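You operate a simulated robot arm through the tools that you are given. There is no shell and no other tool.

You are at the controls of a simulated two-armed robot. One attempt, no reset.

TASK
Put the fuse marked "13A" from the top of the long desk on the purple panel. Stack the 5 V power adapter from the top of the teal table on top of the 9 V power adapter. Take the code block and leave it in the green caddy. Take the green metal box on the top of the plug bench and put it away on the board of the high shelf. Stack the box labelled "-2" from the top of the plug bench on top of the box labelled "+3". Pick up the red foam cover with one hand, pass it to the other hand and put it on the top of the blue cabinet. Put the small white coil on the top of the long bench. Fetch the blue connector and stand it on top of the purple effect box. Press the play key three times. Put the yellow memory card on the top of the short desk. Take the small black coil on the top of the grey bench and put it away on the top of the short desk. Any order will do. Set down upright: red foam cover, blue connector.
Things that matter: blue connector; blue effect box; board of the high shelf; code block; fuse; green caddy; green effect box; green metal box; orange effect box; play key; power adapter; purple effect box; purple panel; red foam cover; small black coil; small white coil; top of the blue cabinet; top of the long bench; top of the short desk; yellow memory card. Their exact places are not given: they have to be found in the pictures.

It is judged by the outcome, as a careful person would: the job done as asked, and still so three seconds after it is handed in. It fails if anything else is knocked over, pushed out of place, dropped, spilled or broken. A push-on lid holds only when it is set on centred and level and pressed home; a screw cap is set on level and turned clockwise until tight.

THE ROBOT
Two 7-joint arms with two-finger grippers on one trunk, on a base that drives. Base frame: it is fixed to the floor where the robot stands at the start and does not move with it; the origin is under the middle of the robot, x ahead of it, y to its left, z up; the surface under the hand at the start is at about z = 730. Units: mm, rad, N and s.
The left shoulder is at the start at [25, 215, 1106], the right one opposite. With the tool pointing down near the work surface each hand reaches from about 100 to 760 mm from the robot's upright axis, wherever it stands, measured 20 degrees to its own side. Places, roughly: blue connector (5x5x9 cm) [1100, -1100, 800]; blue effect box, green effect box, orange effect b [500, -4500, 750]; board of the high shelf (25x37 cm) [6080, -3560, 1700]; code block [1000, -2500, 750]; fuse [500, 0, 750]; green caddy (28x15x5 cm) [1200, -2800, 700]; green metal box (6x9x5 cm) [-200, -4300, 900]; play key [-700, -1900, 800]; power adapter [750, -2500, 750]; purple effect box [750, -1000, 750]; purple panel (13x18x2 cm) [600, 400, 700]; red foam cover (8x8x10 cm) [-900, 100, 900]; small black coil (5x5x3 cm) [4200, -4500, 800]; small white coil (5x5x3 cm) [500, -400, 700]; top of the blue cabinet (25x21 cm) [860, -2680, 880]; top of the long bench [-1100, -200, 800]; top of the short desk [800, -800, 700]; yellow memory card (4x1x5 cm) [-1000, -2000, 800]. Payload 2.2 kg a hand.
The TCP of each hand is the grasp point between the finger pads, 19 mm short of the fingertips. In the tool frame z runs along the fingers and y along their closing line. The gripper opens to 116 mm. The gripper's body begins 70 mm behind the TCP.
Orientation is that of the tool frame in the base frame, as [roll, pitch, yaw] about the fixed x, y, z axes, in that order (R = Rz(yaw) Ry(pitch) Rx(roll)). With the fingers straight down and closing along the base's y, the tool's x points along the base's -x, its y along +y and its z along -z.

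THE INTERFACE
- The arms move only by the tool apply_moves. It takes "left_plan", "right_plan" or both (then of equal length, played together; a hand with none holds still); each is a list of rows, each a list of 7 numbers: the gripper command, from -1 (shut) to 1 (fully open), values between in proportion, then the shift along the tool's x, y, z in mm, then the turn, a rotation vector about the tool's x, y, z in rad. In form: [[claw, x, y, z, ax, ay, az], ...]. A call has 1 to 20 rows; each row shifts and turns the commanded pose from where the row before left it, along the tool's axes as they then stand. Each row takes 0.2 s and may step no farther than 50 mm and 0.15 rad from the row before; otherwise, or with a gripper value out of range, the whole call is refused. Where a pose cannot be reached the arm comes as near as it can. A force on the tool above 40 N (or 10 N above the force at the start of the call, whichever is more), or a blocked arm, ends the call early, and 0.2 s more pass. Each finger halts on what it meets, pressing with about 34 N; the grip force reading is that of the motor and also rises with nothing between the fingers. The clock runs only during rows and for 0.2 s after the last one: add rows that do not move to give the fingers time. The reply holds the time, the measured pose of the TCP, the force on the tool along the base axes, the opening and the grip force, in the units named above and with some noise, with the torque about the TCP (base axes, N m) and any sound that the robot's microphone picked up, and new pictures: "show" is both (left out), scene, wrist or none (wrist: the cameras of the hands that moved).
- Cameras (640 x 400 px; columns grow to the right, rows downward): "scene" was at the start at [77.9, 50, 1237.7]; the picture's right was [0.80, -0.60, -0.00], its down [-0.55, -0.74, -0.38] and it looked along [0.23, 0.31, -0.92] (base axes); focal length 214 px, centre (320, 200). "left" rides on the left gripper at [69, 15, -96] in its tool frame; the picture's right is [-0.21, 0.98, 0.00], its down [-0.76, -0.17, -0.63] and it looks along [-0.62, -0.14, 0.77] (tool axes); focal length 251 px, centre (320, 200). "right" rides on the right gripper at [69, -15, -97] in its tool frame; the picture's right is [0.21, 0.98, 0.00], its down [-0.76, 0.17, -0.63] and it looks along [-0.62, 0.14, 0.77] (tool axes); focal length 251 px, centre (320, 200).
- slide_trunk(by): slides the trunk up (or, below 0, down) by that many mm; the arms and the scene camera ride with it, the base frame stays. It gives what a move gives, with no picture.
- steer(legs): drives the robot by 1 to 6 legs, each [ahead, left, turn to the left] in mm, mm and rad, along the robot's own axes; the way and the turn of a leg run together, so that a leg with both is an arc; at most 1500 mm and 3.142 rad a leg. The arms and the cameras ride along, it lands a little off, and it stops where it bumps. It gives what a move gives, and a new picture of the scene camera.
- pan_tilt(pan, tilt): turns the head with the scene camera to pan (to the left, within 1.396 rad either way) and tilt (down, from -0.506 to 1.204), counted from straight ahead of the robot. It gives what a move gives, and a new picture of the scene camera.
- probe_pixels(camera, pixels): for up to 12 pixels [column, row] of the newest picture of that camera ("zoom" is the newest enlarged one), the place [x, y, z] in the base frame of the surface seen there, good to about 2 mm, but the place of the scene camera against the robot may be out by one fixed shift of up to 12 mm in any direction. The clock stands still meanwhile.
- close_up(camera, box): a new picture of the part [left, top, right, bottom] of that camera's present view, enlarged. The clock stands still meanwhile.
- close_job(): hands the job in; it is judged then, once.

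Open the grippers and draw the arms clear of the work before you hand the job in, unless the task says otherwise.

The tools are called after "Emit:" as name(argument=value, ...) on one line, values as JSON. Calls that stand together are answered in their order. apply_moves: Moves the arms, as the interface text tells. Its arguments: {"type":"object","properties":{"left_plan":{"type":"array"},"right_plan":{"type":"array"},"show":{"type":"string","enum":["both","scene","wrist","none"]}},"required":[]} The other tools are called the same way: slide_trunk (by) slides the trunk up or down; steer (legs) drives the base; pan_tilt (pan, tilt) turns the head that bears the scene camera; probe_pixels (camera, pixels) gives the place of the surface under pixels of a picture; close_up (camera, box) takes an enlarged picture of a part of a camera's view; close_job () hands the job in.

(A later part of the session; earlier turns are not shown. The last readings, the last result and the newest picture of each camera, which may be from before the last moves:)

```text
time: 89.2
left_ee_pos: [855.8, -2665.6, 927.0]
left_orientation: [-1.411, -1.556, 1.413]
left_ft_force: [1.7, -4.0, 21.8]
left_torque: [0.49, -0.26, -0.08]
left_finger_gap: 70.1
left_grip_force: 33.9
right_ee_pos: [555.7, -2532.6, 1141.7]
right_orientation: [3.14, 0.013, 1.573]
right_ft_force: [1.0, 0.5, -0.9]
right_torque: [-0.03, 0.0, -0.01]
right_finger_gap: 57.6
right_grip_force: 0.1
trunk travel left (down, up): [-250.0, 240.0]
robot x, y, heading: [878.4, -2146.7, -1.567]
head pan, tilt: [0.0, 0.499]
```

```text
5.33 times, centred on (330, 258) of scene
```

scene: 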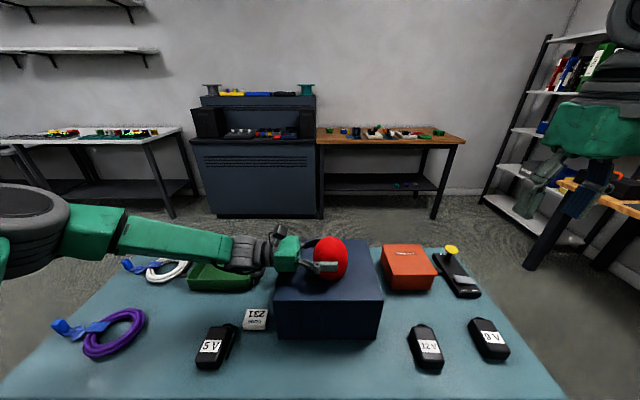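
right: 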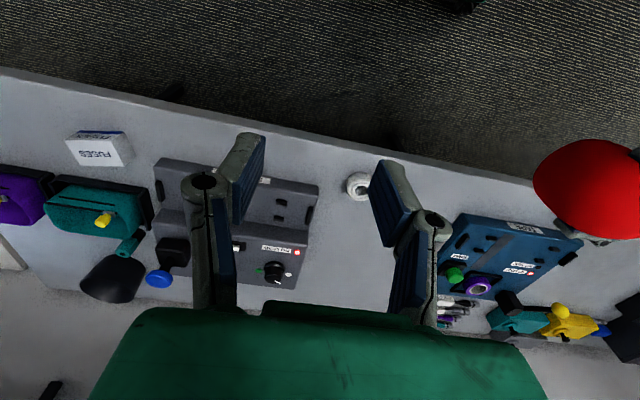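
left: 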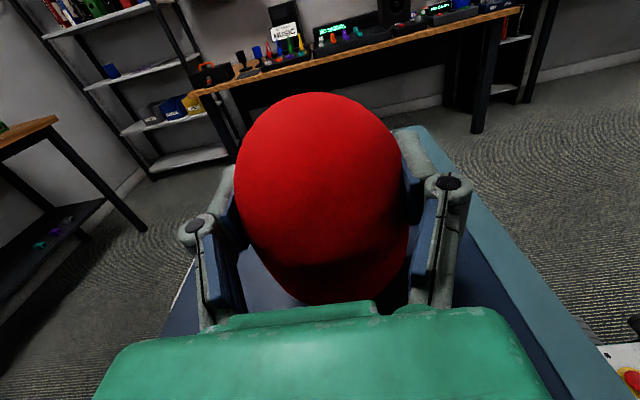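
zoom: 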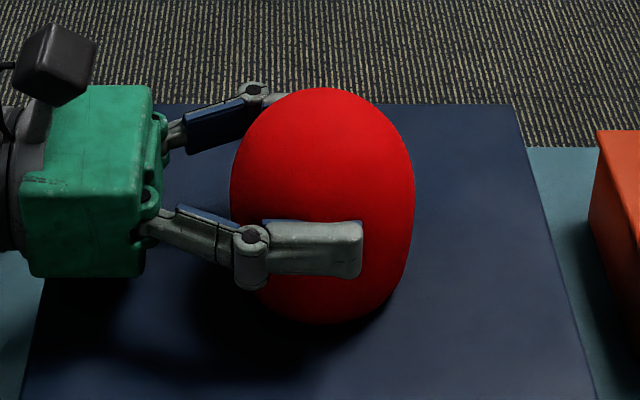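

Firm contact (22 N). I ease 2 mm, open slowly and withdraw to the left along the fingers.

Emit:
apply_moves(left_plan=[[-1, 2, 0, 0, 0, 0, 0], [0.3, 0, 0, 0, 0, 0, 0], [0.6, 0, 0, 0, 0, 0, 0], [0.9, 0, 0, 0, 0, 0, 0], [0.9, 0, 0, 0, 0, 0, 0], [0.9, 0, 0, -30, 0, 0, 0], [0.9, 0, 0, -40, 0, 0, 0], [0.9, 0, 0, -45, 0, 0, 0], [0.9, 30, 0, -35, 0, 0, 0]], show="both")

```text
time: 91.2
left_ee_pos: [1007.5, -2664.6, 956.2]
left_orientation: [-1.62, -1.556, 1.619]
left_ft_force: [-0.7, 0.1, 0.1]
left_torque: [-0.01, -0.01, 0.02]
left_finger_gap: 110.2
left_grip_force: 0.1
right_ee_pos: [558.2, -2533.2, 1141.0]
right_orientation: [3.141, 0.014, 1.572]
right_ft_force: [0.3, 0.4, -0.1]
right_torque: [0.0, 0.0, 0.04]
right_finger_gap: 58.2
right_grip_force: 0.0
trunk travel left (down, up): [-250.0, 240.0]
robot x, y, heading: [875.8, -2143.2, -1.569]
head pan, tilt: [0.0, 0.499]
```

scene: 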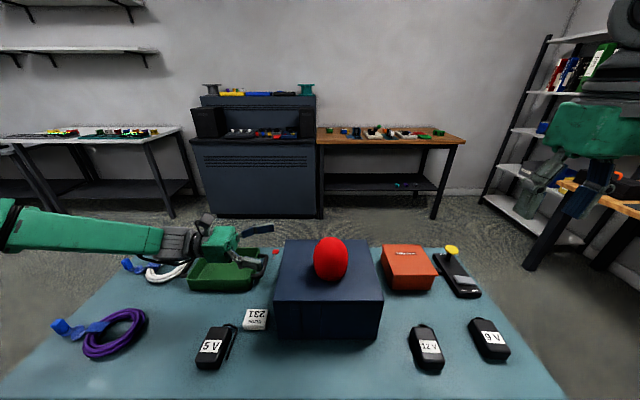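
left: 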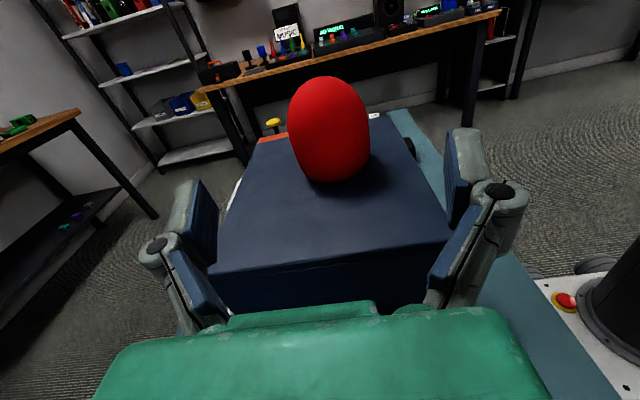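

The cover stands upright on the cabinet. I raise the left hand and turn it back to fingers-down.

Emit:
apply_moves(left_plan=[[0.3, 45, 0, -20, 0, 0, 0], [0, 45, 0, -40, 0, 0, 0], [0, 0, 40, 0, 0, -0.15, 0], [0, 0, 40, 0, 0, -0.15, 0], [0, 0, 0, 0, 0, -0.15, 0], [0, 0, 0, 0, 0, -0.15, 0], [0, 0, 0, 0, 0, -0.15, 0], [0, 0, 0, 0, 0, -0.15, 0], [0, 0, 0, 0, 0, -0.15, 0], [0, 0, 0, 0, 0, -0.15, 0], [0, 0, 0, 0, 0, -0.15, 0], [0, 0, 0, 0, 0, -0.15, 0], [0, 0, 0, 0, 0, -0.07, 0]], show="none")

Emit:
apply_moves(left_plan=[[0, 0, 0, 0, 0, 0, 0.15], [0, 0, 0, 0, 0, 0, 0.15], [0, 0, 0, 0, 0, 0, 0.15], [0, 0, 0, 0, 0, 0, 0.15], [0, 0, 0, 0, 0, 0, 0.15], [0, 0, 0, 0, 0, 0, 0.15], [0, 0, 0, 0, 0, 0, 0.15], [0, 0, 0, 0, 0, 0, 0.15], [0, 0, 0, 0, 0, 0, 0.15], [0, 0, 0, 0, 0, 0, 0.15], [0, 0, 0, 0, 0, 0, 0.07]], show="both")

```text
refused: row 2 steps farther than a row can; nothing moved
```

```text
time: 93.6
left_ee_pos: [1006.9, -2664.9, 955.0]
left_orientation: [-1.573, 0.015, 1.572]
left_ft_force: [0.5, 0.7, 0.5]
left_torque: [0.0, -0.02, 0.0]
left_finger_gap: 58.0
left_grip_force: 0.0
right_ee_pos: [557.9, -2532.9, 1140.4]
right_orientation: [-3.141, 0.011, 1.575]
right_ft_force: [-0.3, 0.1, -0.4]
right_torque: [0.01, -0.01, -0.01]
right_finger_gap: 57.9
right_grip_force: 0.1
trunk travel left (down, up): [-250.0, 240.0]
robot x, y, heading: [876.5, -2146.9, -1.566]
head pan, tilt: [0.0, 0.499]
```

scene: 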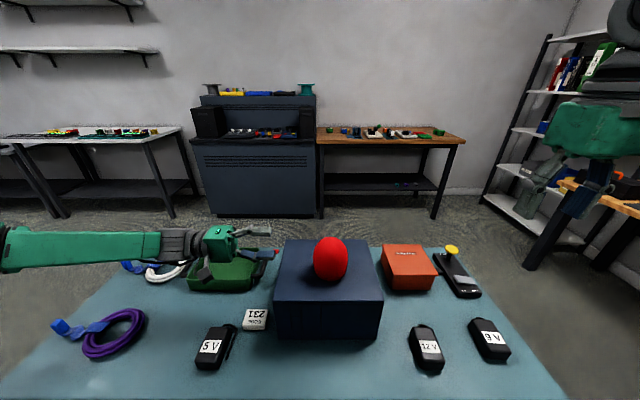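
left: 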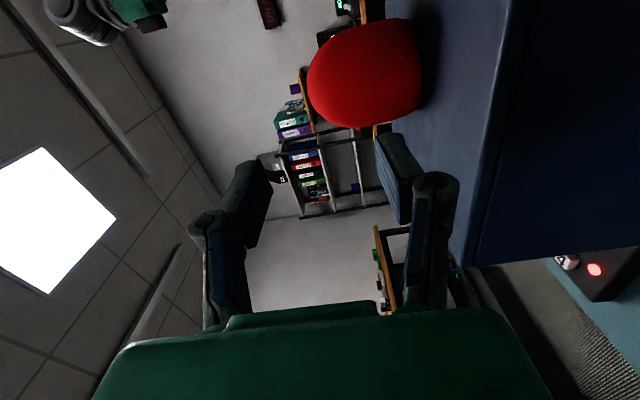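

The first plan was refused, so only the roll took place; nothing was touched. The hand now points right with tool y down; I raise it 90 mm, move left, and roll about tool x by −π/2 to get fingers-down.

Emit:
apply_moves(left_plan=[[0, 0, -45, 0, 0, 0, 0], [0, 0, -45, -10, 0, 0, 0], [0, 20, 0, -40, 0, 0, 0], [0, 0, 0, 0, -0.15, 0, 0], [0, 0, 0, 0, -0.15, 0, 0], [0, 0, 0, 0, -0.15, 0, 0], [0, 0, 0, 0, -0.15, 0, 0], [0, 0, 0, 0, -0.15, 0, 0], [0, 0, 0, 0, -0.15, 0, 0], [0, 0, 0, 0, -0.15, 0, 0], [0, 0, 0, 0, -0.15, 0, 0], [0, 0, 0, 0, -0.15, 0, 0], [0, 0, 0, 0, -0.15, 0, 0], [0, 0, 0, 0, -0.07, 0, 0]], show="both")

```text
time: 96.6
left_ee_pos: [1053.8, -2644.2, 1046.4]
left_orientation: [3.139, 0.012, 1.575]
left_ft_force: [-0.2, -0.5, -0.7]
left_torque: [0.02, 0.01, -0.02]
left_finger_gap: 57.9
left_grip_force: 0.0
right_ee_pos: [555.6, -2533.5, 1139.1]
right_orientation: [3.141, 0.011, 1.575]
right_ft_force: [0.2, -0.2, 0.1]
right_torque: [0.01, 0.01, 0.0]
right_finger_gap: 58.1
right_grip_force: 0.1
trunk travel left (down, up): [-250.0, 240.0]
robot x, y, heading: [874.7, -2145.2, -1.563]
head pan, tilt: [0.0, 0.499]
```

scene: 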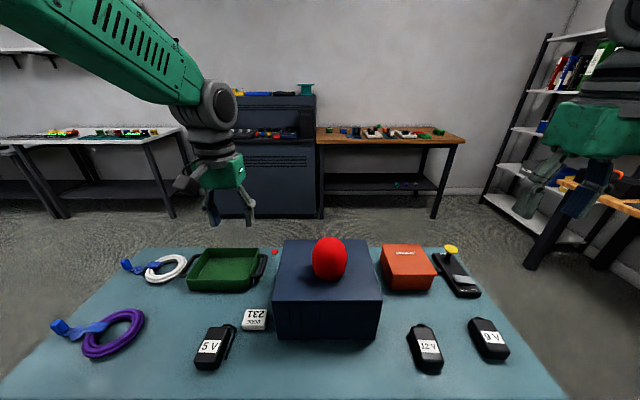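
left: 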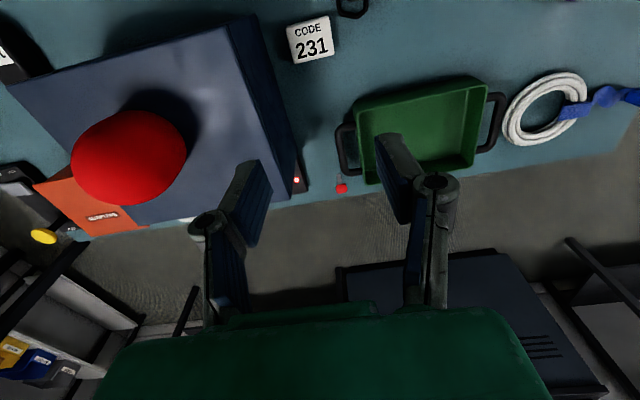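

Fingers-down restored. The code block (CODE 231) is at left image (310,40), caddy at (420,125). I probe both.

Emit:
probe_pixels(camera="left", pixels=[[310, 40], [290, 30], [327, 18], [333, 55], [293, 63], [313, 62], [425, 125], [425, 150], [365, 110], [485, 95], [342, 188], [350, 40]])

Emit:
close_up(camera="left", box=[260, 0, 420, 100])

Emit:
close_up(camera="scene", box=[180, 240, 340, 380])

```text
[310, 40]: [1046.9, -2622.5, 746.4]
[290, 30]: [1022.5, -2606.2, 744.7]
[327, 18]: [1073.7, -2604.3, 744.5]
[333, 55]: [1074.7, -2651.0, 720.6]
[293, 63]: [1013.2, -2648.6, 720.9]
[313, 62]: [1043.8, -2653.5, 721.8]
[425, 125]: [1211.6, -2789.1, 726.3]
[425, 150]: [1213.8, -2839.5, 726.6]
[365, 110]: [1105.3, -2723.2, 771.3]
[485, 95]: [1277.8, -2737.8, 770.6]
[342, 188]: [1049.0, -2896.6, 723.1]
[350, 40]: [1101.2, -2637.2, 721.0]
```

```text
4.00 times, centred on (340, 50) of left
```

zoom: 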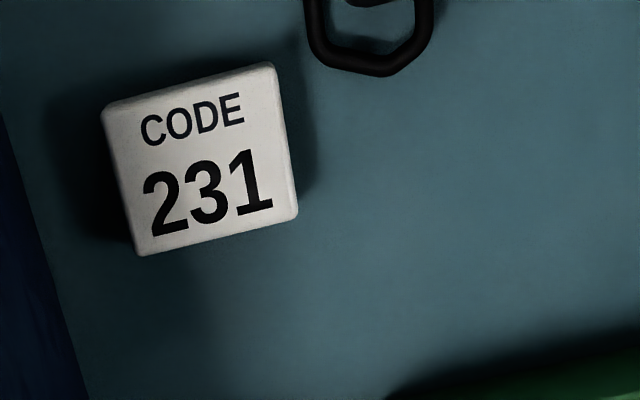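

```text
2.86 times, centred on (260, 310) of scene
```

zoom: 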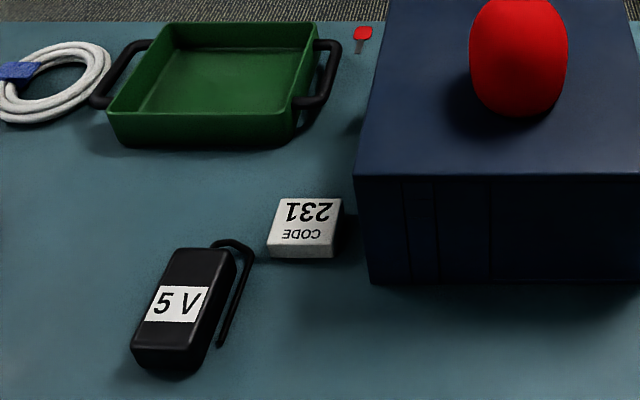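

The block is ~56 mm in x and ~44 mm in y, close to the cabinet (edge x≈985), so I want to grip it along y with the camera turned away from the cabinet. I drive left 200 mm first, and then turn the left hand by +π/2 about its axis.

Emit:
steer(legs=[[0, 230, 0]])

Emit:
apply_moves(left_plan=[[0, 0, 0, 0, 0, 0, 0.15], [0, 0, 0, 0, 0, 0, 0.15], [0, 0, 0, 0, 0, 0, 0.15], [0, 0, 0, 0, 0, 0, 0.15], [0, 0, 0, 0, 0, 0, 0.15], [0, 0, 0, 0, 0, 0, 0.15], [0, 0, 0, 0, 0, 0, 0.15], [0, 0, 0, 0, 0, 0, 0.15], [0, 0, 0, 0, 0, 0, 0.15], [0, 0, 0, 0, 0, 0, 0.15], [0, 0, 0, 0, 0, 0, 0.07], [0, 0, 0, 0, 0, 0, 0]], show="both")

```text
time: 98.3
left_ee_pos: [1282.7, -2644.1, 1045.3]
left_orientation: [3.14, 0.013, 1.571]
left_ft_force: [0.4, 0.5, 0.5]
left_torque: [-0.02, -0.02, 0.02]
left_finger_gap: 58.0
left_grip_force: 0.0
right_ee_pos: [784.3, -2532.9, 1140.3]
right_orientation: [3.139, 0.015, 1.573]
right_ft_force: [-0.1, -1.0, -0.3]
right_torque: [-0.01, -0.01, -0.02]
right_finger_gap: 57.8
right_grip_force: 0.1
trunk travel left (down, up): [-250.0, 240.0]
robot x, y, heading: [1107.1, -2143.2, -1.567]
head pan, tilt: [0.0, 0.499]
```

scene: 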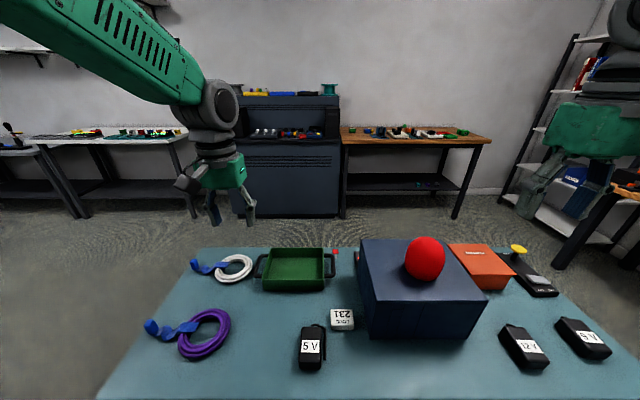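

```text
time: 100.9
left_ee_pos: [1281.9, -2642.2, 1047.8]
left_orientation: [3.127, 0.0, 0.001]
left_ft_force: [0.2, 0.8, -0.4]
left_torque: [0.0, -0.03, 0.03]
left_finger_gap: 58.2
left_grip_force: 0.1
right_ee_pos: [784.4, -2530.7, 1140.4]
right_orientation: [3.14, 0.012, 1.572]
right_ft_force: [0.1, 0.6, 0.2]
right_torque: [-0.01, 0.03, 0.0]
right_finger_gap: 57.9
right_grip_force: 0.0
trunk travel left (down, up): [-250.0, 240.0]
robot x, y, heading: [1106.1, -2146.6, -1.57]
head pan, tilt: [0.0, 0.499]
```

scene: 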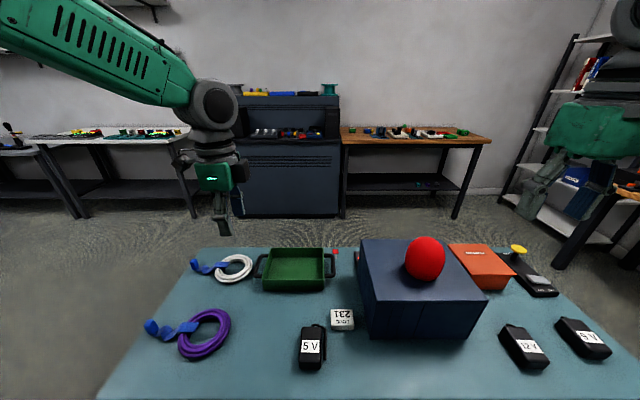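
left: 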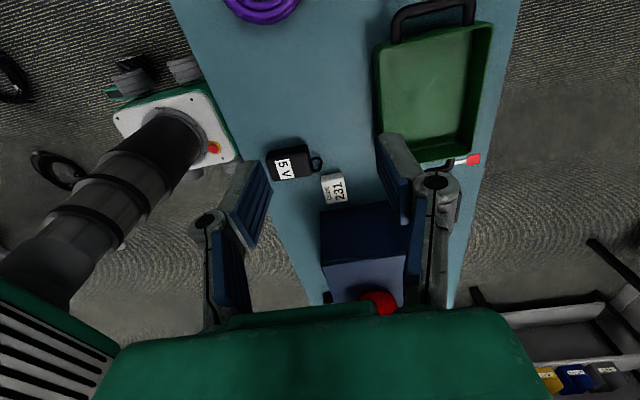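

The yaw is reached (camera on the far side from the cabinet). I move above the code block and look.

Emit:
apply_moves(left_plan=[[0, -47, -3, 0, 0, 0, 0], [0, -47, -3, 0, 0, 0, 0], [0, -47, -3, 0, 0, 0, 0], [0, -47, -3, 0, 0, 0, 0], [0, -47, -4, 0, 0, 0, 0], [0.3, 0, 0, 45, 0, 0, 0], [0.3, 0, 0, 45, 0, 0, 0], [0.3, 0, 0, 45, 0, 0, 0], [0.3, 0, 0, 0, 0, 0, 0]], show="wrist")

```text
time: 102.9
left_ee_pos: [1051.2, -2634.1, 917.2]
left_orientation: [3.129, 0.013, 0.021]
left_ft_force: [0.1, 0.1, 0.1]
left_torque: [-0.03, -0.01, -0.02]
left_finger_gap: 75.5
left_grip_force: 0.0
right_ee_pos: [781.4, -2529.3, 1138.7]
right_orientation: [3.139, 0.011, 1.573]
right_ft_force: [0.2, 0.2, -0.1]
right_torque: [0.0, 0.02, 0.01]
right_finger_gap: 57.8
right_grip_force: 0.0
trunk travel left (down, up): [-250.0, 240.0]
robot x, y, heading: [1103.8, -2145.0, -1.571]
head pan, tilt: [0.0, 0.499]
```

left: 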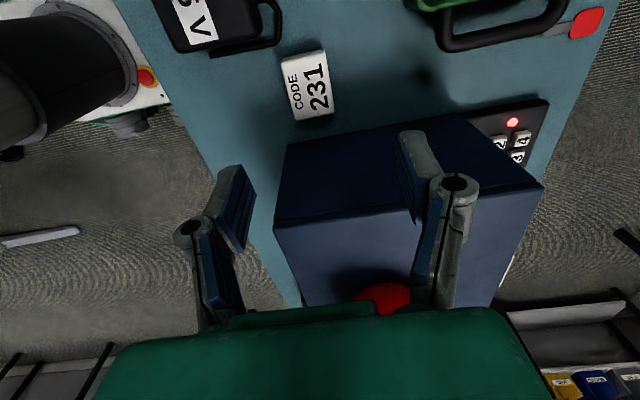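

Block centre is ~13 mm toward +y of the TCP. I correct, descend to z≈742 and grip.

Emit:
apply_moves(left_plan=[[0.3, -4, -12, 40, 0, 0, 0], [0.3, 0, 0, 45, 0, 0, 0], [0.3, 0, 0, 45, 0, 0, 0], [0.3, 0, 0, 35, 0, 0, 0], [0.3, 0, 0, 9, 0, 0, 0], [0.3, 0, 0, 0, 0, 0, 0]], show="wrist")

```text
time: 104.3
left_ee_pos: [1044.9, -2618.9, 738.8]
left_orientation: [3.127, -0.001, 0.002]
left_ft_force: [0.9, 0.7, 3.5]
left_torque: [0.23, 0.02, -0.08]
left_finger_gap: 76.5
left_grip_force: 1.0
right_ee_pos: [783.7, -2530.6, 1140.8]
right_orientation: [3.139, 0.013, 1.573]
right_ft_force: [-0.2, 0.6, 0.8]
right_torque: [0.01, -0.04, -0.04]
right_finger_gap: 57.9
right_grip_force: 0.0
trunk travel left (down, up): [-250.0, 240.0]
robot x, y, heading: [1100.2, -2149.2, -1.567]
head pan, tilt: [0.0, 0.499]
```

left: 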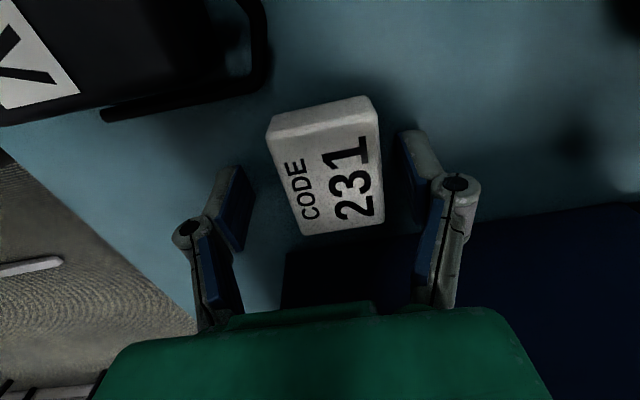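

Fingertips just touch the table (3.5 N). I rise 3 mm and close.

Emit:
apply_moves(left_plan=[[0.3, 0, 3, -3, 0, 0, 0], [-0.3, 0, 0, 0, 0, 0, 0], [-1, 0, 0, 0, 0, 0, 0], [-1, 0, 0, 0, 0, 0, 0]], show="none")

Emit:
apply_moves(left_plan=[[-1, 0, 0, -40, 0, 0, 0], [-1, 0, 0, -50, 0, 0, 0], [-1, 0, 0, -50, 0, 0, 0], [-1, 0, 0, 0, 0, 0, 0]], show="both")

```text
time: 105.3
left_ee_pos: [1044.1, -2620.9, 741.5]
left_orientation: [3.126, -0.002, 0.002]
left_ft_force: [0.3, 0.1, -1.2]
left_torque: [0.06, 0.0, -0.03]
left_finger_gap: 44.6
left_grip_force: 33.9
right_ee_pos: [783.7, -2530.0, 1139.4]
right_orientation: [3.139, 0.013, 1.572]
right_ft_force: [-0.1, -0.3, 0.4]
right_torque: [0.04, -0.02, -0.01]
right_finger_gap: 57.9
right_grip_force: 0.0
trunk travel left (down, up): [-250.0, 240.0]
robot x, y, heading: [1105.3, -2146.0, -1.569]
head pan, tilt: [0.0, 0.499]
```

```text
time: 106.3
left_ee_pos: [1044.5, -2620.9, 880.4]
left_orientation: [3.13, 0.001, 0.002]
left_ft_force: [-0.3, -0.4, -0.8]
left_torque: [0.05, -0.02, -0.03]
left_finger_gap: 44.6
left_grip_force: 34.2
right_ee_pos: [785.1, -2530.7, 1140.3]
right_orientation: [3.139, 0.013, 1.573]
right_ft_force: [-0.4, 0.1, -0.9]
right_torque: [0.04, 0.0, 0.02]
right_finger_gap: 57.7
right_grip_force: 0.1
trunk travel left (down, up): [-250.0, 240.0]
robot x, y, heading: [1103.2, -2142.1, -1.568]
head pan, tilt: [0.0, 0.499]
```

scene: 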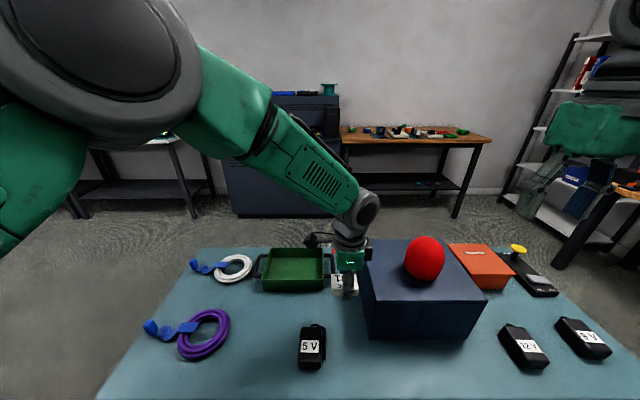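
left: 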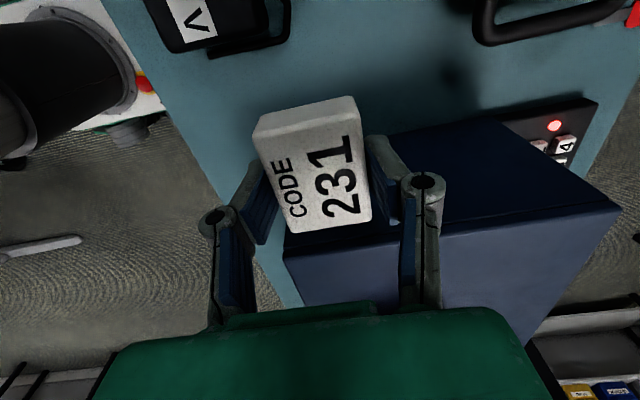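

The block is held (gap 44.6). I probe the caddy in the scene picture to find its centre.

Emit:
probe_pixels(camera="scene", pixels=[[293, 265], [270, 249], [322, 249], [265, 281], [323, 280], [293, 278], [293, 250], [293, 283]])

Emit:
close_up(camera="scene", box=[240, 230, 360, 305])

```text
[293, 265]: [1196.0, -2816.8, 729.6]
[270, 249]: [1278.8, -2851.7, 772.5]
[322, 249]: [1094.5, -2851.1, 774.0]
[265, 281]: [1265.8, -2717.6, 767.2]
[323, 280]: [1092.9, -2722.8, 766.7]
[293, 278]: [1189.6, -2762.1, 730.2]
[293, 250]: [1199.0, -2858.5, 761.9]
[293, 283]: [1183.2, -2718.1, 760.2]
```

```text
5.33 times, centred on (300, 268) of scene
```

zoom: 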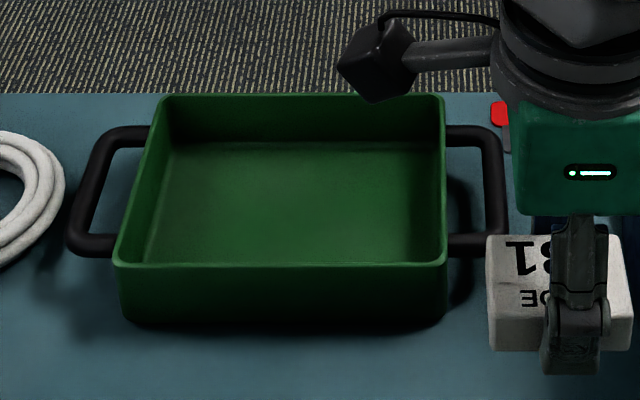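

Caddy centre ≈(1187,-2787), floor z≈726. I carry the block over and lower it.

Emit:
apply_moves(left_plan=[[-1, 29, 33, 0, 0, 0, 0], [-1, 29, 33, 0, 0, 0, 0], [-1, 29, 33, 0, 0, 0, 0], [-1, 29, 33, 0, 0, 0, 0], [-1, 29, 34, 0, 0, 0, 0], [-1, 0, 0, 40, 0, 0, 0], [-1, 0, 0, 40, 0, 0, 0], [-1, 0, 0, 40, 0, 0, 0], [-1, 0, 0, 0, 0, 0, 0]], show="both")

```text
time: 108.3
left_ee_pos: [1187.6, -2787.0, 764.4]
left_orientation: [3.126, -0.001, 0.002]
left_ft_force: [-0.2, 0.5, -1.1]
left_torque: [-0.03, 0.01, 0.01]
left_finger_gap: 44.7
left_grip_force: 33.9
right_ee_pos: [784.1, -2530.3, 1139.1]
right_orientation: [3.139, 0.007, 1.571]
right_ft_force: [-0.5, 0.3, -0.3]
right_torque: [0.0, -0.02, -0.01]
right_finger_gap: 58.0
right_grip_force: 0.0
trunk travel left (down, up): [-250.0, 240.0]
robot x, y, heading: [1104.3, -2144.8, -1.57]
head pan, tilt: [0.0, 0.499]
```

scene: 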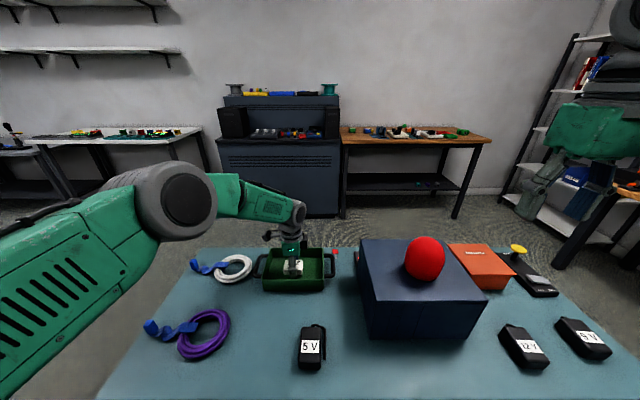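
left: 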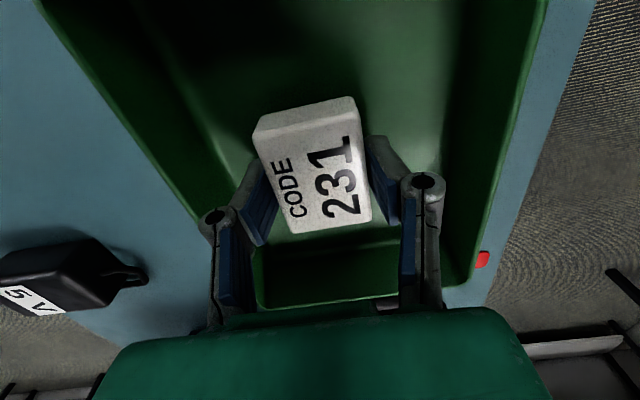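

Inside the caddy walls. I lower the last ~17 mm and check contact.

Emit:
apply_moves(left_plan=[[-1, 0, 0, 10, 0, 0, 0], [-1, 0, 0, 4, 0, 0, 0], [-1, 0, 0, 2, 0, 0, 0], [-1, 0, 0, 0, 0, 0, 0]], show="none")

Emit:
apply_moves(left_plan=[[-1, 0, 0, 2, 0, 0, 0], [-1, 0, 0, 0, 0, 0, 0]], show="none")

```text
time: 109.3
left_ee_pos: [1188.6, -2786.5, 748.7]
left_orientation: [3.128, -0.002, 0.002]
left_ft_force: [0.1, -0.6, -1.3]
left_torque: [-0.01, 0.01, -0.02]
left_finger_gap: 44.4
left_grip_force: 34.0
right_ee_pos: [783.7, -2530.1, 1138.3]
right_orientation: [3.139, 0.01, 1.574]
right_ft_force: [0.3, -0.3, -0.3]
right_torque: [0.06, 0.04, -0.01]
right_finger_gap: 58.1
right_grip_force: 0.2
trunk travel left (down, up): [-250.0, 240.0]
robot x, y, heading: [1111.2, -2147.1, -1.573]
head pan, tilt: [0.0, 0.499]
```

```text
time: 109.9
left_ee_pos: [1187.5, -2787.9, 746.0]
left_orientation: [3.125, 0.0, 0.002]
left_ft_force: [0.1, -0.4, 9.3]
left_torque: [0.2, -0.06, -0.01]
left_finger_gap: 44.6
left_grip_force: 34.5
right_ee_pos: [783.7, -2530.2, 1140.0]
right_orientation: [3.139, 0.013, 1.573]
right_ft_force: [0.4, -0.4, -0.4]
right_torque: [0.01, -0.03, 0.01]
right_finger_gap: 57.8
right_grip_force: 0.1
trunk travel left (down, up): [-250.0, 240.0]
robot x, y, heading: [1104.5, -2144.8, -1.568]
head pan, tilt: [0.0, 0.499]
```

Contact (9 N). I open and rise straight up.

Emit:
apply_moves(left_plan=[[-1, 0, 0, -1, 0, 0, 0], [0.2, 0, 0, 0, 0, 0, 0], [0.2, 0, 0, 0, 0, 0, 0], [0.2, 0, 0, -40, 0, 0, 0], [0.2, 0, 0, -50, 0, 0, 0], [0, 0, 0, -50, 0, 0, 0], [0, 0, 0, -30, 0, 0, 0]], show="both")

```text
time: 111.5
left_ee_pos: [1187.9, -2784.9, 916.4]
left_orientation: [3.128, -0.002, 0.002]
left_ft_force: [0.9, -0.7, -0.1]
left_torque: [-0.01, 0.02, 0.01]
left_finger_gap: 58.1
left_grip_force: 0.0
right_ee_pos: [783.5, -2530.1, 1139.2]
right_orientation: [3.14, 0.009, 1.573]
right_ft_force: [0.3, 0.9, 1.0]
right_torque: [0.0, -0.02, 0.01]
right_finger_gap: 58.0
right_grip_force: 0.1
trunk travel left (down, up): [-250.0, 240.0]
robot x, y, heading: [1109.5, -2144.1, -1.57]
head pan, tilt: [0.0, 0.499]
```

scene: 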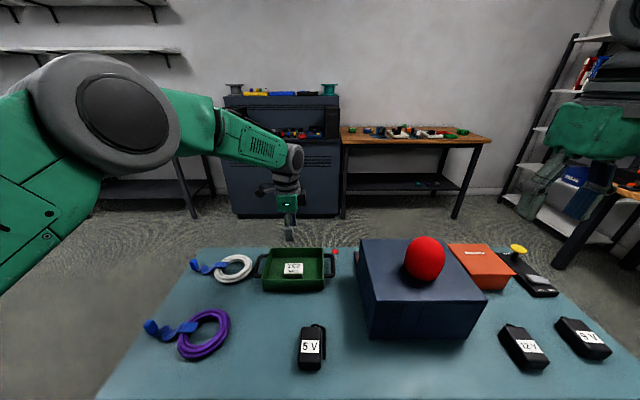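
left: 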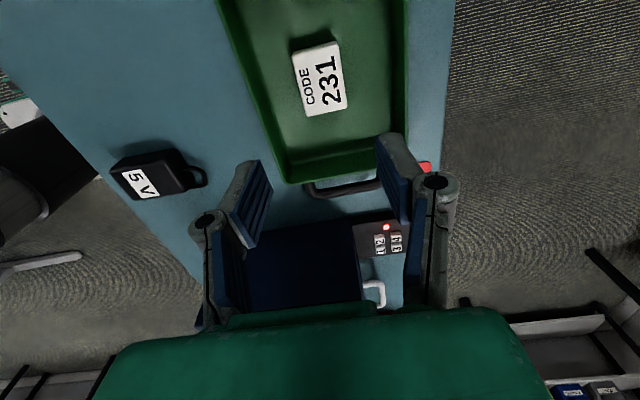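

The code block lies in the caddy. Next I view the 5 V adapter from above with the left hand.

Emit:
apply_moves(left_plan=[[0.9, -15, -46, 0, 0, 0, 0], [0.9, -15, -46, 0, 0, 0, 0], [0.9, -15, -46, 0, 0, 0, 0], [0.9, -15, -46, 0, 0, 0, 0], [0.9, -12, -46, 0, 0, 0, 0], [0.9, 0, -22, 0, 0, 0, 0], [0.9, 0, 0, 0, 0, 0, 0]], show="wrist")

Emit:
close_up(camera="left", box=[240, 20, 400, 120])

```text
time: 113.1
left_ee_pos: [1116.4, -2533.7, 913.2]
left_orientation: [3.127, -0.003, 0.003]
left_ft_force: [0.4, 0.1, -0.9]
left_torque: [0.0, -0.01, 0.01]
left_finger_gap: 110.4
left_grip_force: 0.0
right_ee_pos: [783.9, -2530.4, 1141.1]
right_orientation: [3.139, 0.013, 1.573]
right_ft_force: [-0.9, -0.1, 0.0]
right_torque: [0.05, -0.01, -0.01]
right_finger_gap: 58.4
right_grip_force: 0.1
trunk travel left (down, up): [-250.0, 240.0]
robot x, y, heading: [1106.1, -2142.7, -1.571]
head pan, tilt: [0.0, 0.499]
```

left: 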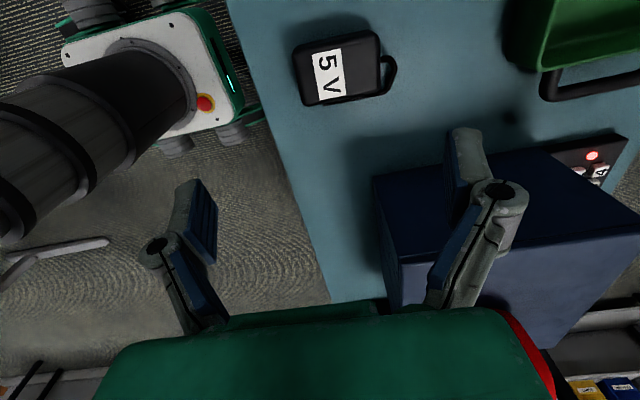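

```text
4.00 times, centred on (320, 70) of left
```

zoom: 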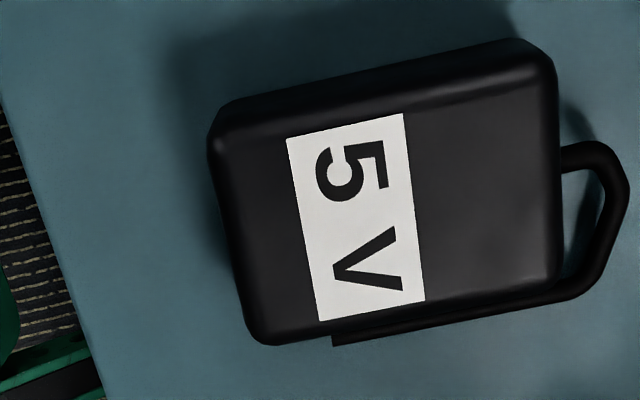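

The adapter's lead loops round its far end and west side. I probe heights and extents.

Emit:
probe_pixels(camera="zoom", pixels=[[350, 200], [240, 160], [530, 90], [530, 270], [260, 310], [600, 180], [590, 285], [450, 320], [350, 340], [565, 160], [615, 200], [500, 350]])

```text
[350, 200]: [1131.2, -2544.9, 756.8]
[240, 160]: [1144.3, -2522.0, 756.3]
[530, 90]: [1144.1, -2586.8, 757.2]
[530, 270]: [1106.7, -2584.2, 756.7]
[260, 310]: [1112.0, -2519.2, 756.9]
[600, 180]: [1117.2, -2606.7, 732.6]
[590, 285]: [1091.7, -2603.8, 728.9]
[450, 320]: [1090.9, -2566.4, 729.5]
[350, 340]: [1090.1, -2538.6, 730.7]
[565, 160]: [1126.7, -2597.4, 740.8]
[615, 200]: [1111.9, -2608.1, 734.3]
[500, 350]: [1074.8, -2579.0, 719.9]
```

Adapter body x≈1101–1149, y≈-2516…-2592, top z≈757; lead ≤ z 732 on the west side, so I grip it high along x with the right hand. First the left hand goes up and away and turns back.

Emit:
apply_moves(left_plan=[[0.5, 0, 0, -48, 0, 0, 0], [0, 0, 0, -48, 0, 0, 0], [0, 0, 0, -40, 0, 0, 0], [0, 45, -15, 0, 0, 0, 0], [0, 45, -15, 0, 0, 0, 0], [0, 45, -15, 0, 0, 0, 0], [0, 45, -15, 0, 0, 0, 0], [0, 40, -15, 0, 0, 0, -0.15], [0, 0, 0, 0, 0, 0, -0.15], [0, 0, 0, 0, 0, 0, -0.15], [0, 0, 0, 0, 0, 0, -0.15], [0, 0, 0, 0, 0, 0, -0.15], [0, 0, 0, 0, 0, 0, -0.15], [0, 0, 0, 0, 0, 0, -0.15], [0, 0, 0, 0, 0, 0, -0.15], [0, 0, 0, 0, 0, 0, -0.15], [0, 0, 0, 0, 0, 0, -0.15], [0, 0, 0, 0, 0, 0, -0.07]], show="none")

Emit:
apply_moves(right_plan=[[0.5, 0, 45, 0, 0, 0, 0], [0.5, 0, 45, 0, 0, 0, 0], [0.5, 0, 45, 0, 0, 0, 0], [0.5, 0, 45, 0, 0, 0, 0], [0.5, 0, 45, 0, 0, 0, 0], [0.5, 0, 45, 0, 0, 0, 0], [0.5, -12, 45, 0, 0, 0, 0], [0.5, -12, 27, 30, 0, 0, 0], [0.5, 0, 0, 45, 0, 0, 0], [0.5, 0, 0, 45, 0, 0, 0], [0.5, 0, 0, 45, 0, 0, 0], [0.5, 0, 0, 45, 0, 0, 0], [0.5, 0, 0, 0, 0, 0, 0]], show="both")

```text
time: 116.9
left_ee_pos: [1337.6, -2455.4, 1047.8]
left_orientation: [3.142, 0.013, 1.576]
left_ft_force: [-0.3, -0.5, 0.1]
left_torque: [0.01, 0.03, 0.03]
left_finger_gap: 57.9
left_grip_force: 0.1
right_ee_pos: [784.4, -2530.6, 1140.1]
right_orientation: [3.14, 0.014, 1.573]
right_ft_force: [0.7, 0.2, 0.1]
right_torque: [-0.03, 0.02, 0.03]
right_finger_gap: 57.8
right_grip_force: 0.0
trunk travel left (down, up): [-250.0, 240.0]
robot x, y, heading: [1104.1, -2143.4, -1.57]
head pan, tilt: [0.0, 0.499]
```

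```text
time: 119.9
left_ee_pos: [1336.0, -2454.8, 1049.7]
left_orientation: [3.139, 0.019, 1.574]
left_ft_force: [-0.2, 1.3, -0.1]
left_torque: [0.01, 0.02, -0.02]
left_finger_gap: 58.0
left_grip_force: 0.1
right_ee_pos: [1124.1, -2569.4, 960.7]
right_orientation: [3.077, 0.041, 1.539]
right_ft_force: [0.1, -0.1, 0.2]
right_torque: [-0.03, 0.0, 0.01]
right_finger_gap: 87.1
right_grip_force: 0.1
trunk travel left (down, up): [-250.0, 240.0]
robot x, y, heading: [1103.8, -2145.3, -1.57]
head pan, tilt: [0.0, 0.499]
stopped in row 13 (right hand): the arm was blocked; the commanded pose is now the measured one
```

scene: 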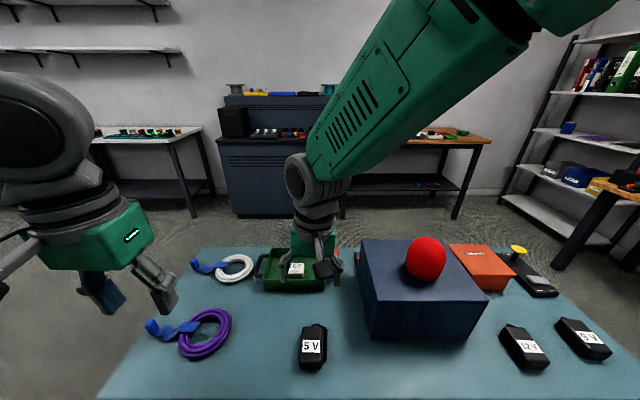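
right: 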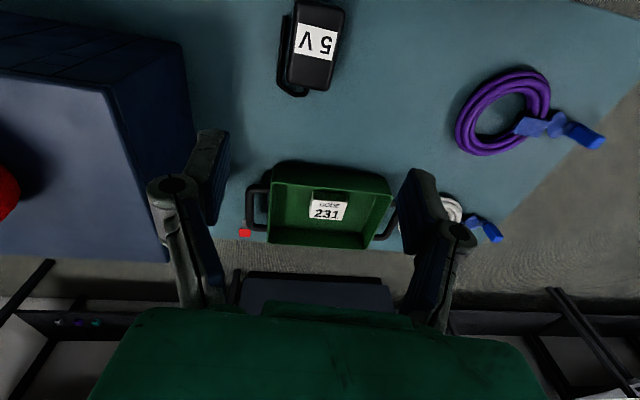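

The right arm was blocked by its own reach limit across the body (no contact force). I raise it a little, move the base 230 mm to the left, and level the hand again.

Emit:
apply_moves(right_plan=[[0.5, 0, -20, -40, 0, 0, 0], [0.5, 0, 0, -40, 0.0646, 0.043, -0.032], [0.5, 0, 0, 0, 0, 0, 0]], show="none")

Emit:
steer(legs=[[0, 250, 0]])

```text
time: 120.7
left_ee_pos: [1337.1, -2456.0, 1048.1]
left_orientation: [3.141, 0.017, 1.574]
left_ft_force: [-0.1, 0.1, -0.5]
left_torque: [0.01, 0.04, 0.01]
left_finger_gap: 58.0
left_grip_force: 0.1
right_ee_pos: [1101.3, -2564.3, 1037.3]
right_orientation: [-3.136, -0.001, 1.578]
right_ft_force: [0.0, -0.2, -0.7]
right_torque: [0.01, -0.01, 0.0]
right_finger_gap: 87.1
right_grip_force: 0.1
trunk travel left (down, up): [-250.0, 240.0]
robot x, y, heading: [1106.7, -2145.1, -1.565]
head pan, tilt: [0.0, 0.499]
```

```text
time: 122.5
left_ee_pos: [1576.2, -2454.1, 1049.6]
left_orientation: [3.131, 0.015, 1.57]
left_ft_force: [0.1, 0.0, -0.6]
left_torque: [0.01, -0.04, 0.02]
left_finger_gap: 58.1
left_grip_force: 0.0
right_ee_pos: [1339.7, -2564.1, 1038.0]
right_orientation: [3.14, 0.001, 1.574]
right_ft_force: [-0.6, 0.4, 0.3]
right_torque: [0.03, -0.05, 0.0]
right_finger_gap: 87.1
right_grip_force: 0.2
trunk travel left (down, up): [-250.0, 240.0]
robot x, y, heading: [1357.6, -2142.0, -1.57]
head pan, tilt: [0.0, 0.499]
```

scene: 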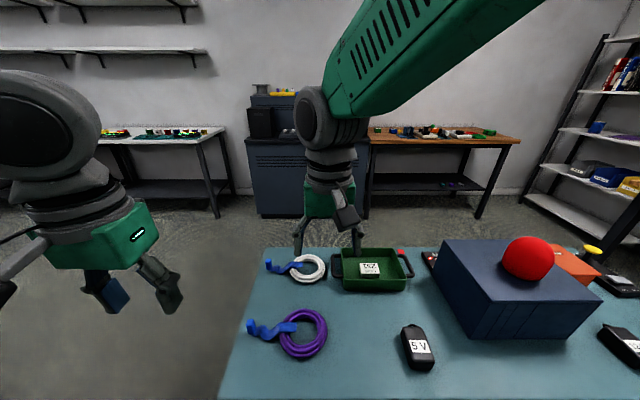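

Now I move the right hand over the 5 V adapter and look.

Emit:
apply_moves(right_plan=[[0.5, 2, -43, 0, 0, 0, 0], [0.5, 2, -43, 0, 0, 0, 0], [0.5, 2, -43, 0, 0, 0, 0], [0.5, 2, -43, 0, 0, 0, 0], [0.5, 2, -42, 0, 0, 0, 0], [0.5, 0, 0, 45, 0, 0, 0], [0.5, 0, 0, 45, 0, 0, 0], [0.5, 0, 0, 45, 0, 0, 0], [0.5, 0, 0, 0, 0, 0, 0]], show="wrist")

```text
time: 124.5
left_ee_pos: [1573.2, -2449.8, 1051.9]
left_orientation: [3.129, 0.019, 1.571]
left_ft_force: [0.7, -0.3, 0.1]
left_torque: [-0.01, -0.03, 0.01]
left_finger_gap: 58.2
left_grip_force: 0.0
right_ee_pos: [1123.8, -2552.6, 903.9]
right_orientation: [3.136, -0.001, 1.575]
right_ft_force: [-0.7, -0.1, 0.5]
right_torque: [-0.03, -0.02, -0.02]
right_finger_gap: 86.7
right_grip_force: 0.1
trunk travel left (down, up): [-250.0, 240.0]
robot x, y, heading: [1351.3, -2141.1, -1.572]
head pan, tilt: [0.0, 0.499]
```

right: 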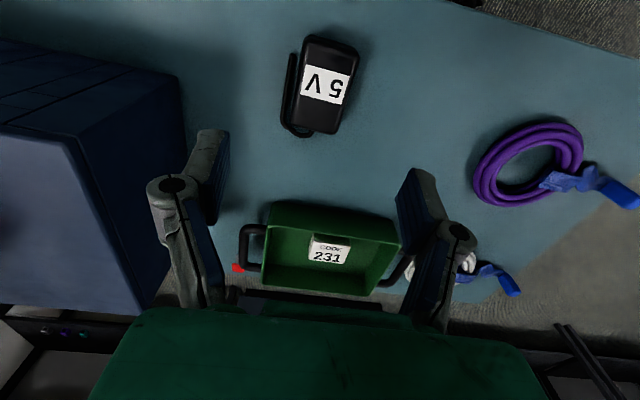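

Emit:
probe_pixels(camera="right", pixels=[[308, 45], [352, 55], [338, 125], [303, 120], [330, 42], [318, 125], [303, 80], [347, 90], [293, 80], [308, 133]])

Emit:
close_up(camera="right", box=[256, 20, 400, 145])

```text
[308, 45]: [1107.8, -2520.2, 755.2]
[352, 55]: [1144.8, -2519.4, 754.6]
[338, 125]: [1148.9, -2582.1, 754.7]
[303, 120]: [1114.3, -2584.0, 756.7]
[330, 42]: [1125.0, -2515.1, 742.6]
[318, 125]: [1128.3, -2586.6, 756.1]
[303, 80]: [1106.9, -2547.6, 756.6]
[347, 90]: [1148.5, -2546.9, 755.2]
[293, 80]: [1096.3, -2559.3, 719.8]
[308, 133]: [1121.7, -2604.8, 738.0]
```

```text
3.20 times, centred on (328, 82) of right
```

zoom: 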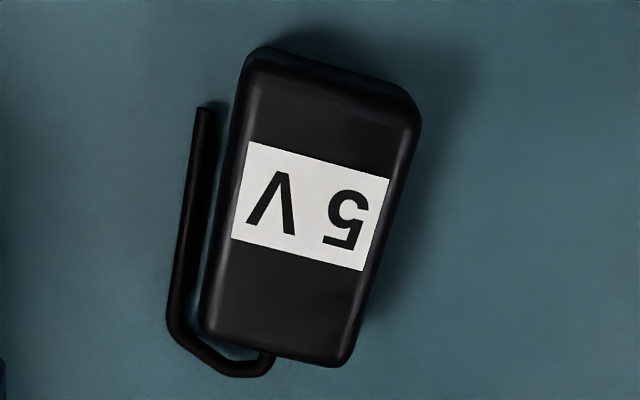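

Adapter centre (1128,-2551), yawed ≈0.08 rad. I align, descend to z≈755 (tips above the lead) and close.

Emit:
apply_moves(right_plan=[[0.4, 2, 4, 40, 0, 0, -0.08], [0.4, 0, 0, 45, 0, 0, 0], [0.4, 0, 0, 45, 0, 0, 0], [0.4, 0, 0, 18, 0, 0, 0], [0.4, 0, 0, 0, 0, 0, 0]], show="wrist")

```text
time: 125.7
left_ee_pos: [1581.6, -2451.2, 1050.6]
left_orientation: [3.136, 0.017, 1.57]
left_ft_force: [-0.5, 0.2, 0.2]
left_torque: [0.02, -0.01, 0.0]
left_finger_gap: 58.2
left_grip_force: 0.0
right_ee_pos: [1134.9, -2551.4, 756.2]
right_orientation: [-3.139, 0.002, 1.655]
right_ft_force: [-0.5, 0.6, -0.8]
right_torque: [-0.01, 0.02, -0.04]
right_finger_gap: 81.1
right_grip_force: 0.1
trunk travel left (down, up): [-250.0, 240.0]
robot x, y, heading: [1354.1, -2147.6, -1.567]
head pan, tilt: [0.0, 0.499]
```

right: 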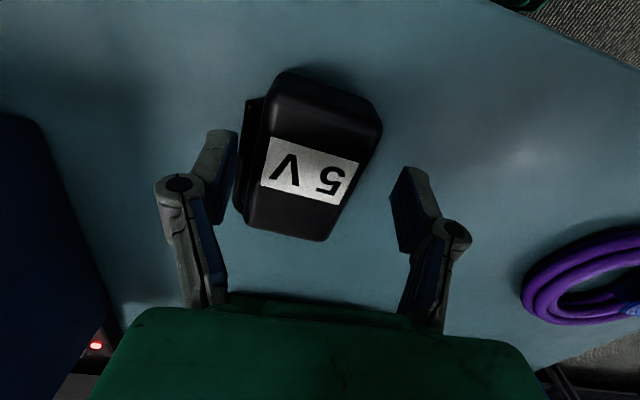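

The hand is ~6 mm too far east; I correct and then close.

Emit:
apply_moves(right_plan=[[0.4, 0, -6, 0, 0, 0, 0], [0.4, 0, 0, 0, 0, 0, 0], [0, 0, 0, 0, 0, 0, 0], [-1, 0, 0, 0, 0, 0, 0], [-1, 0, 0, 0, 0, 0, 0]], show="wrist")

```text
time: 126.9
left_ee_pos: [1579.0, -2451.7, 1050.3]
left_orientation: [3.134, 0.016, 1.569]
left_ft_force: [0.0, -1.1, -0.7]
left_torque: [0.03, -0.01, -0.02]
left_finger_gap: 58.0
left_grip_force: 0.2
right_ee_pos: [1127.2, -2552.6, 756.0]
right_orientation: [-3.141, 0.004, 1.654]
right_ft_force: [-1.4, 0.3, 0.0]
right_torque: [-0.02, 0.04, -0.01]
right_finger_gap: 51.4
right_grip_force: 33.7
trunk travel left (down, up): [-250.0, 240.0]
robot x, y, heading: [1350.3, -2144.9, -1.568]
head pan, tilt: [0.0, 0.499]
```

right: 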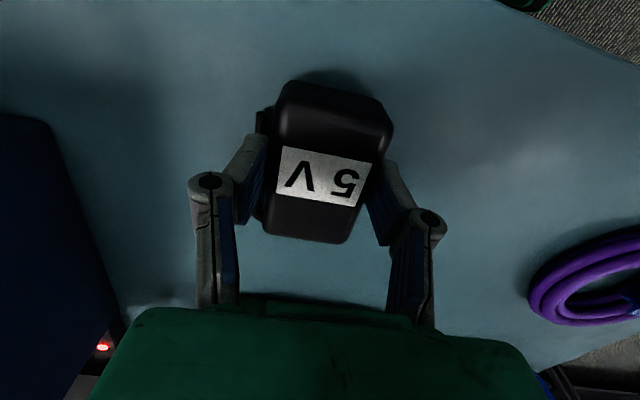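

Held (gap 51.4). I lift it, draw it back, and drive the base 680 mm to the right toward the 9 V adapter.

Emit:
apply_moves(right_plan=[[-1, 0, 0, -45, 0, 0, 0], [-1, 0, 0, -45, 0, 0, 0], [-1, 0, 0, -45, 0, 0, 0], [-1, 0, 0, -45, 0, 0, 0], [-1, 0, 0, -45, 0, 0, 0], [-1, 20, 0, -45, 0, 0, 0], [-1, 40, 0, -25, 0, 0, 0], [-1, 40, 0, 0, 0, 0, 0]], show="none")

Emit:
steer(legs=[[0, -680, 0]])

```text
time: 128.7
left_ee_pos: [1569.7, -2451.5, 1052.3]
left_orientation: [3.127, 0.02, 1.572]
left_ft_force: [0.1, 0.2, 0.4]
left_torque: [0.01, -0.01, 0.01]
left_finger_gap: 58.0
left_grip_force: 0.0
right_ee_pos: [1107.8, -2450.1, 1050.2]
right_orientation: [3.135, 0.006, 1.655]
right_ft_force: [-0.2, 0.4, -0.5]
right_torque: [-0.02, -0.04, 0.0]
right_finger_gap: 51.8
right_grip_force: 33.6
trunk travel left (down, up): [-250.0, 240.0]
robot x, y, heading: [1355.5, -2144.5, -1.569]
head pan, tilt: [0.0, 0.499]
```

```text
time: 132.4
left_ee_pos: [919.5, -2452.5, 1047.0]
left_orientation: [-3.136, 0.017, 1.565]
left_ft_force: [-0.3, -0.1, 0.0]
left_torque: [-0.03, 0.05, 0.0]
left_finger_gap: 58.3
left_grip_force: 0.0
right_ee_pos: [458.4, -2449.0, 1055.6]
right_orientation: [-3.127, 0.001, 1.651]
right_ft_force: [0.7, -0.5, -2.5]
right_torque: [0.01, 0.02, -0.02]
right_finger_gap: 51.3
right_grip_force: 34.3
trunk travel left (down, up): [-250.0, 240.0]
robot x, y, heading: [682.9, -2143.9, -1.569]
head pan, tilt: [0.0, 0.499]
```

scene: 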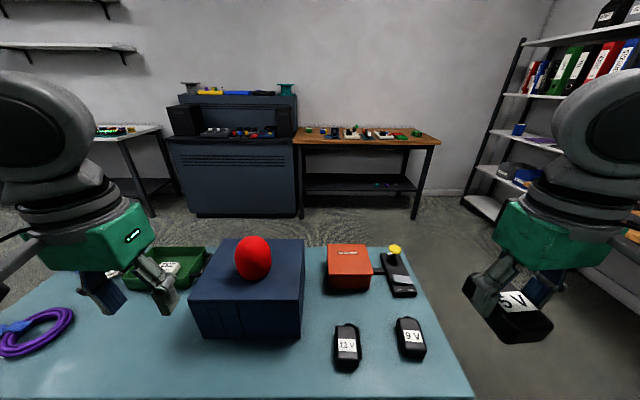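

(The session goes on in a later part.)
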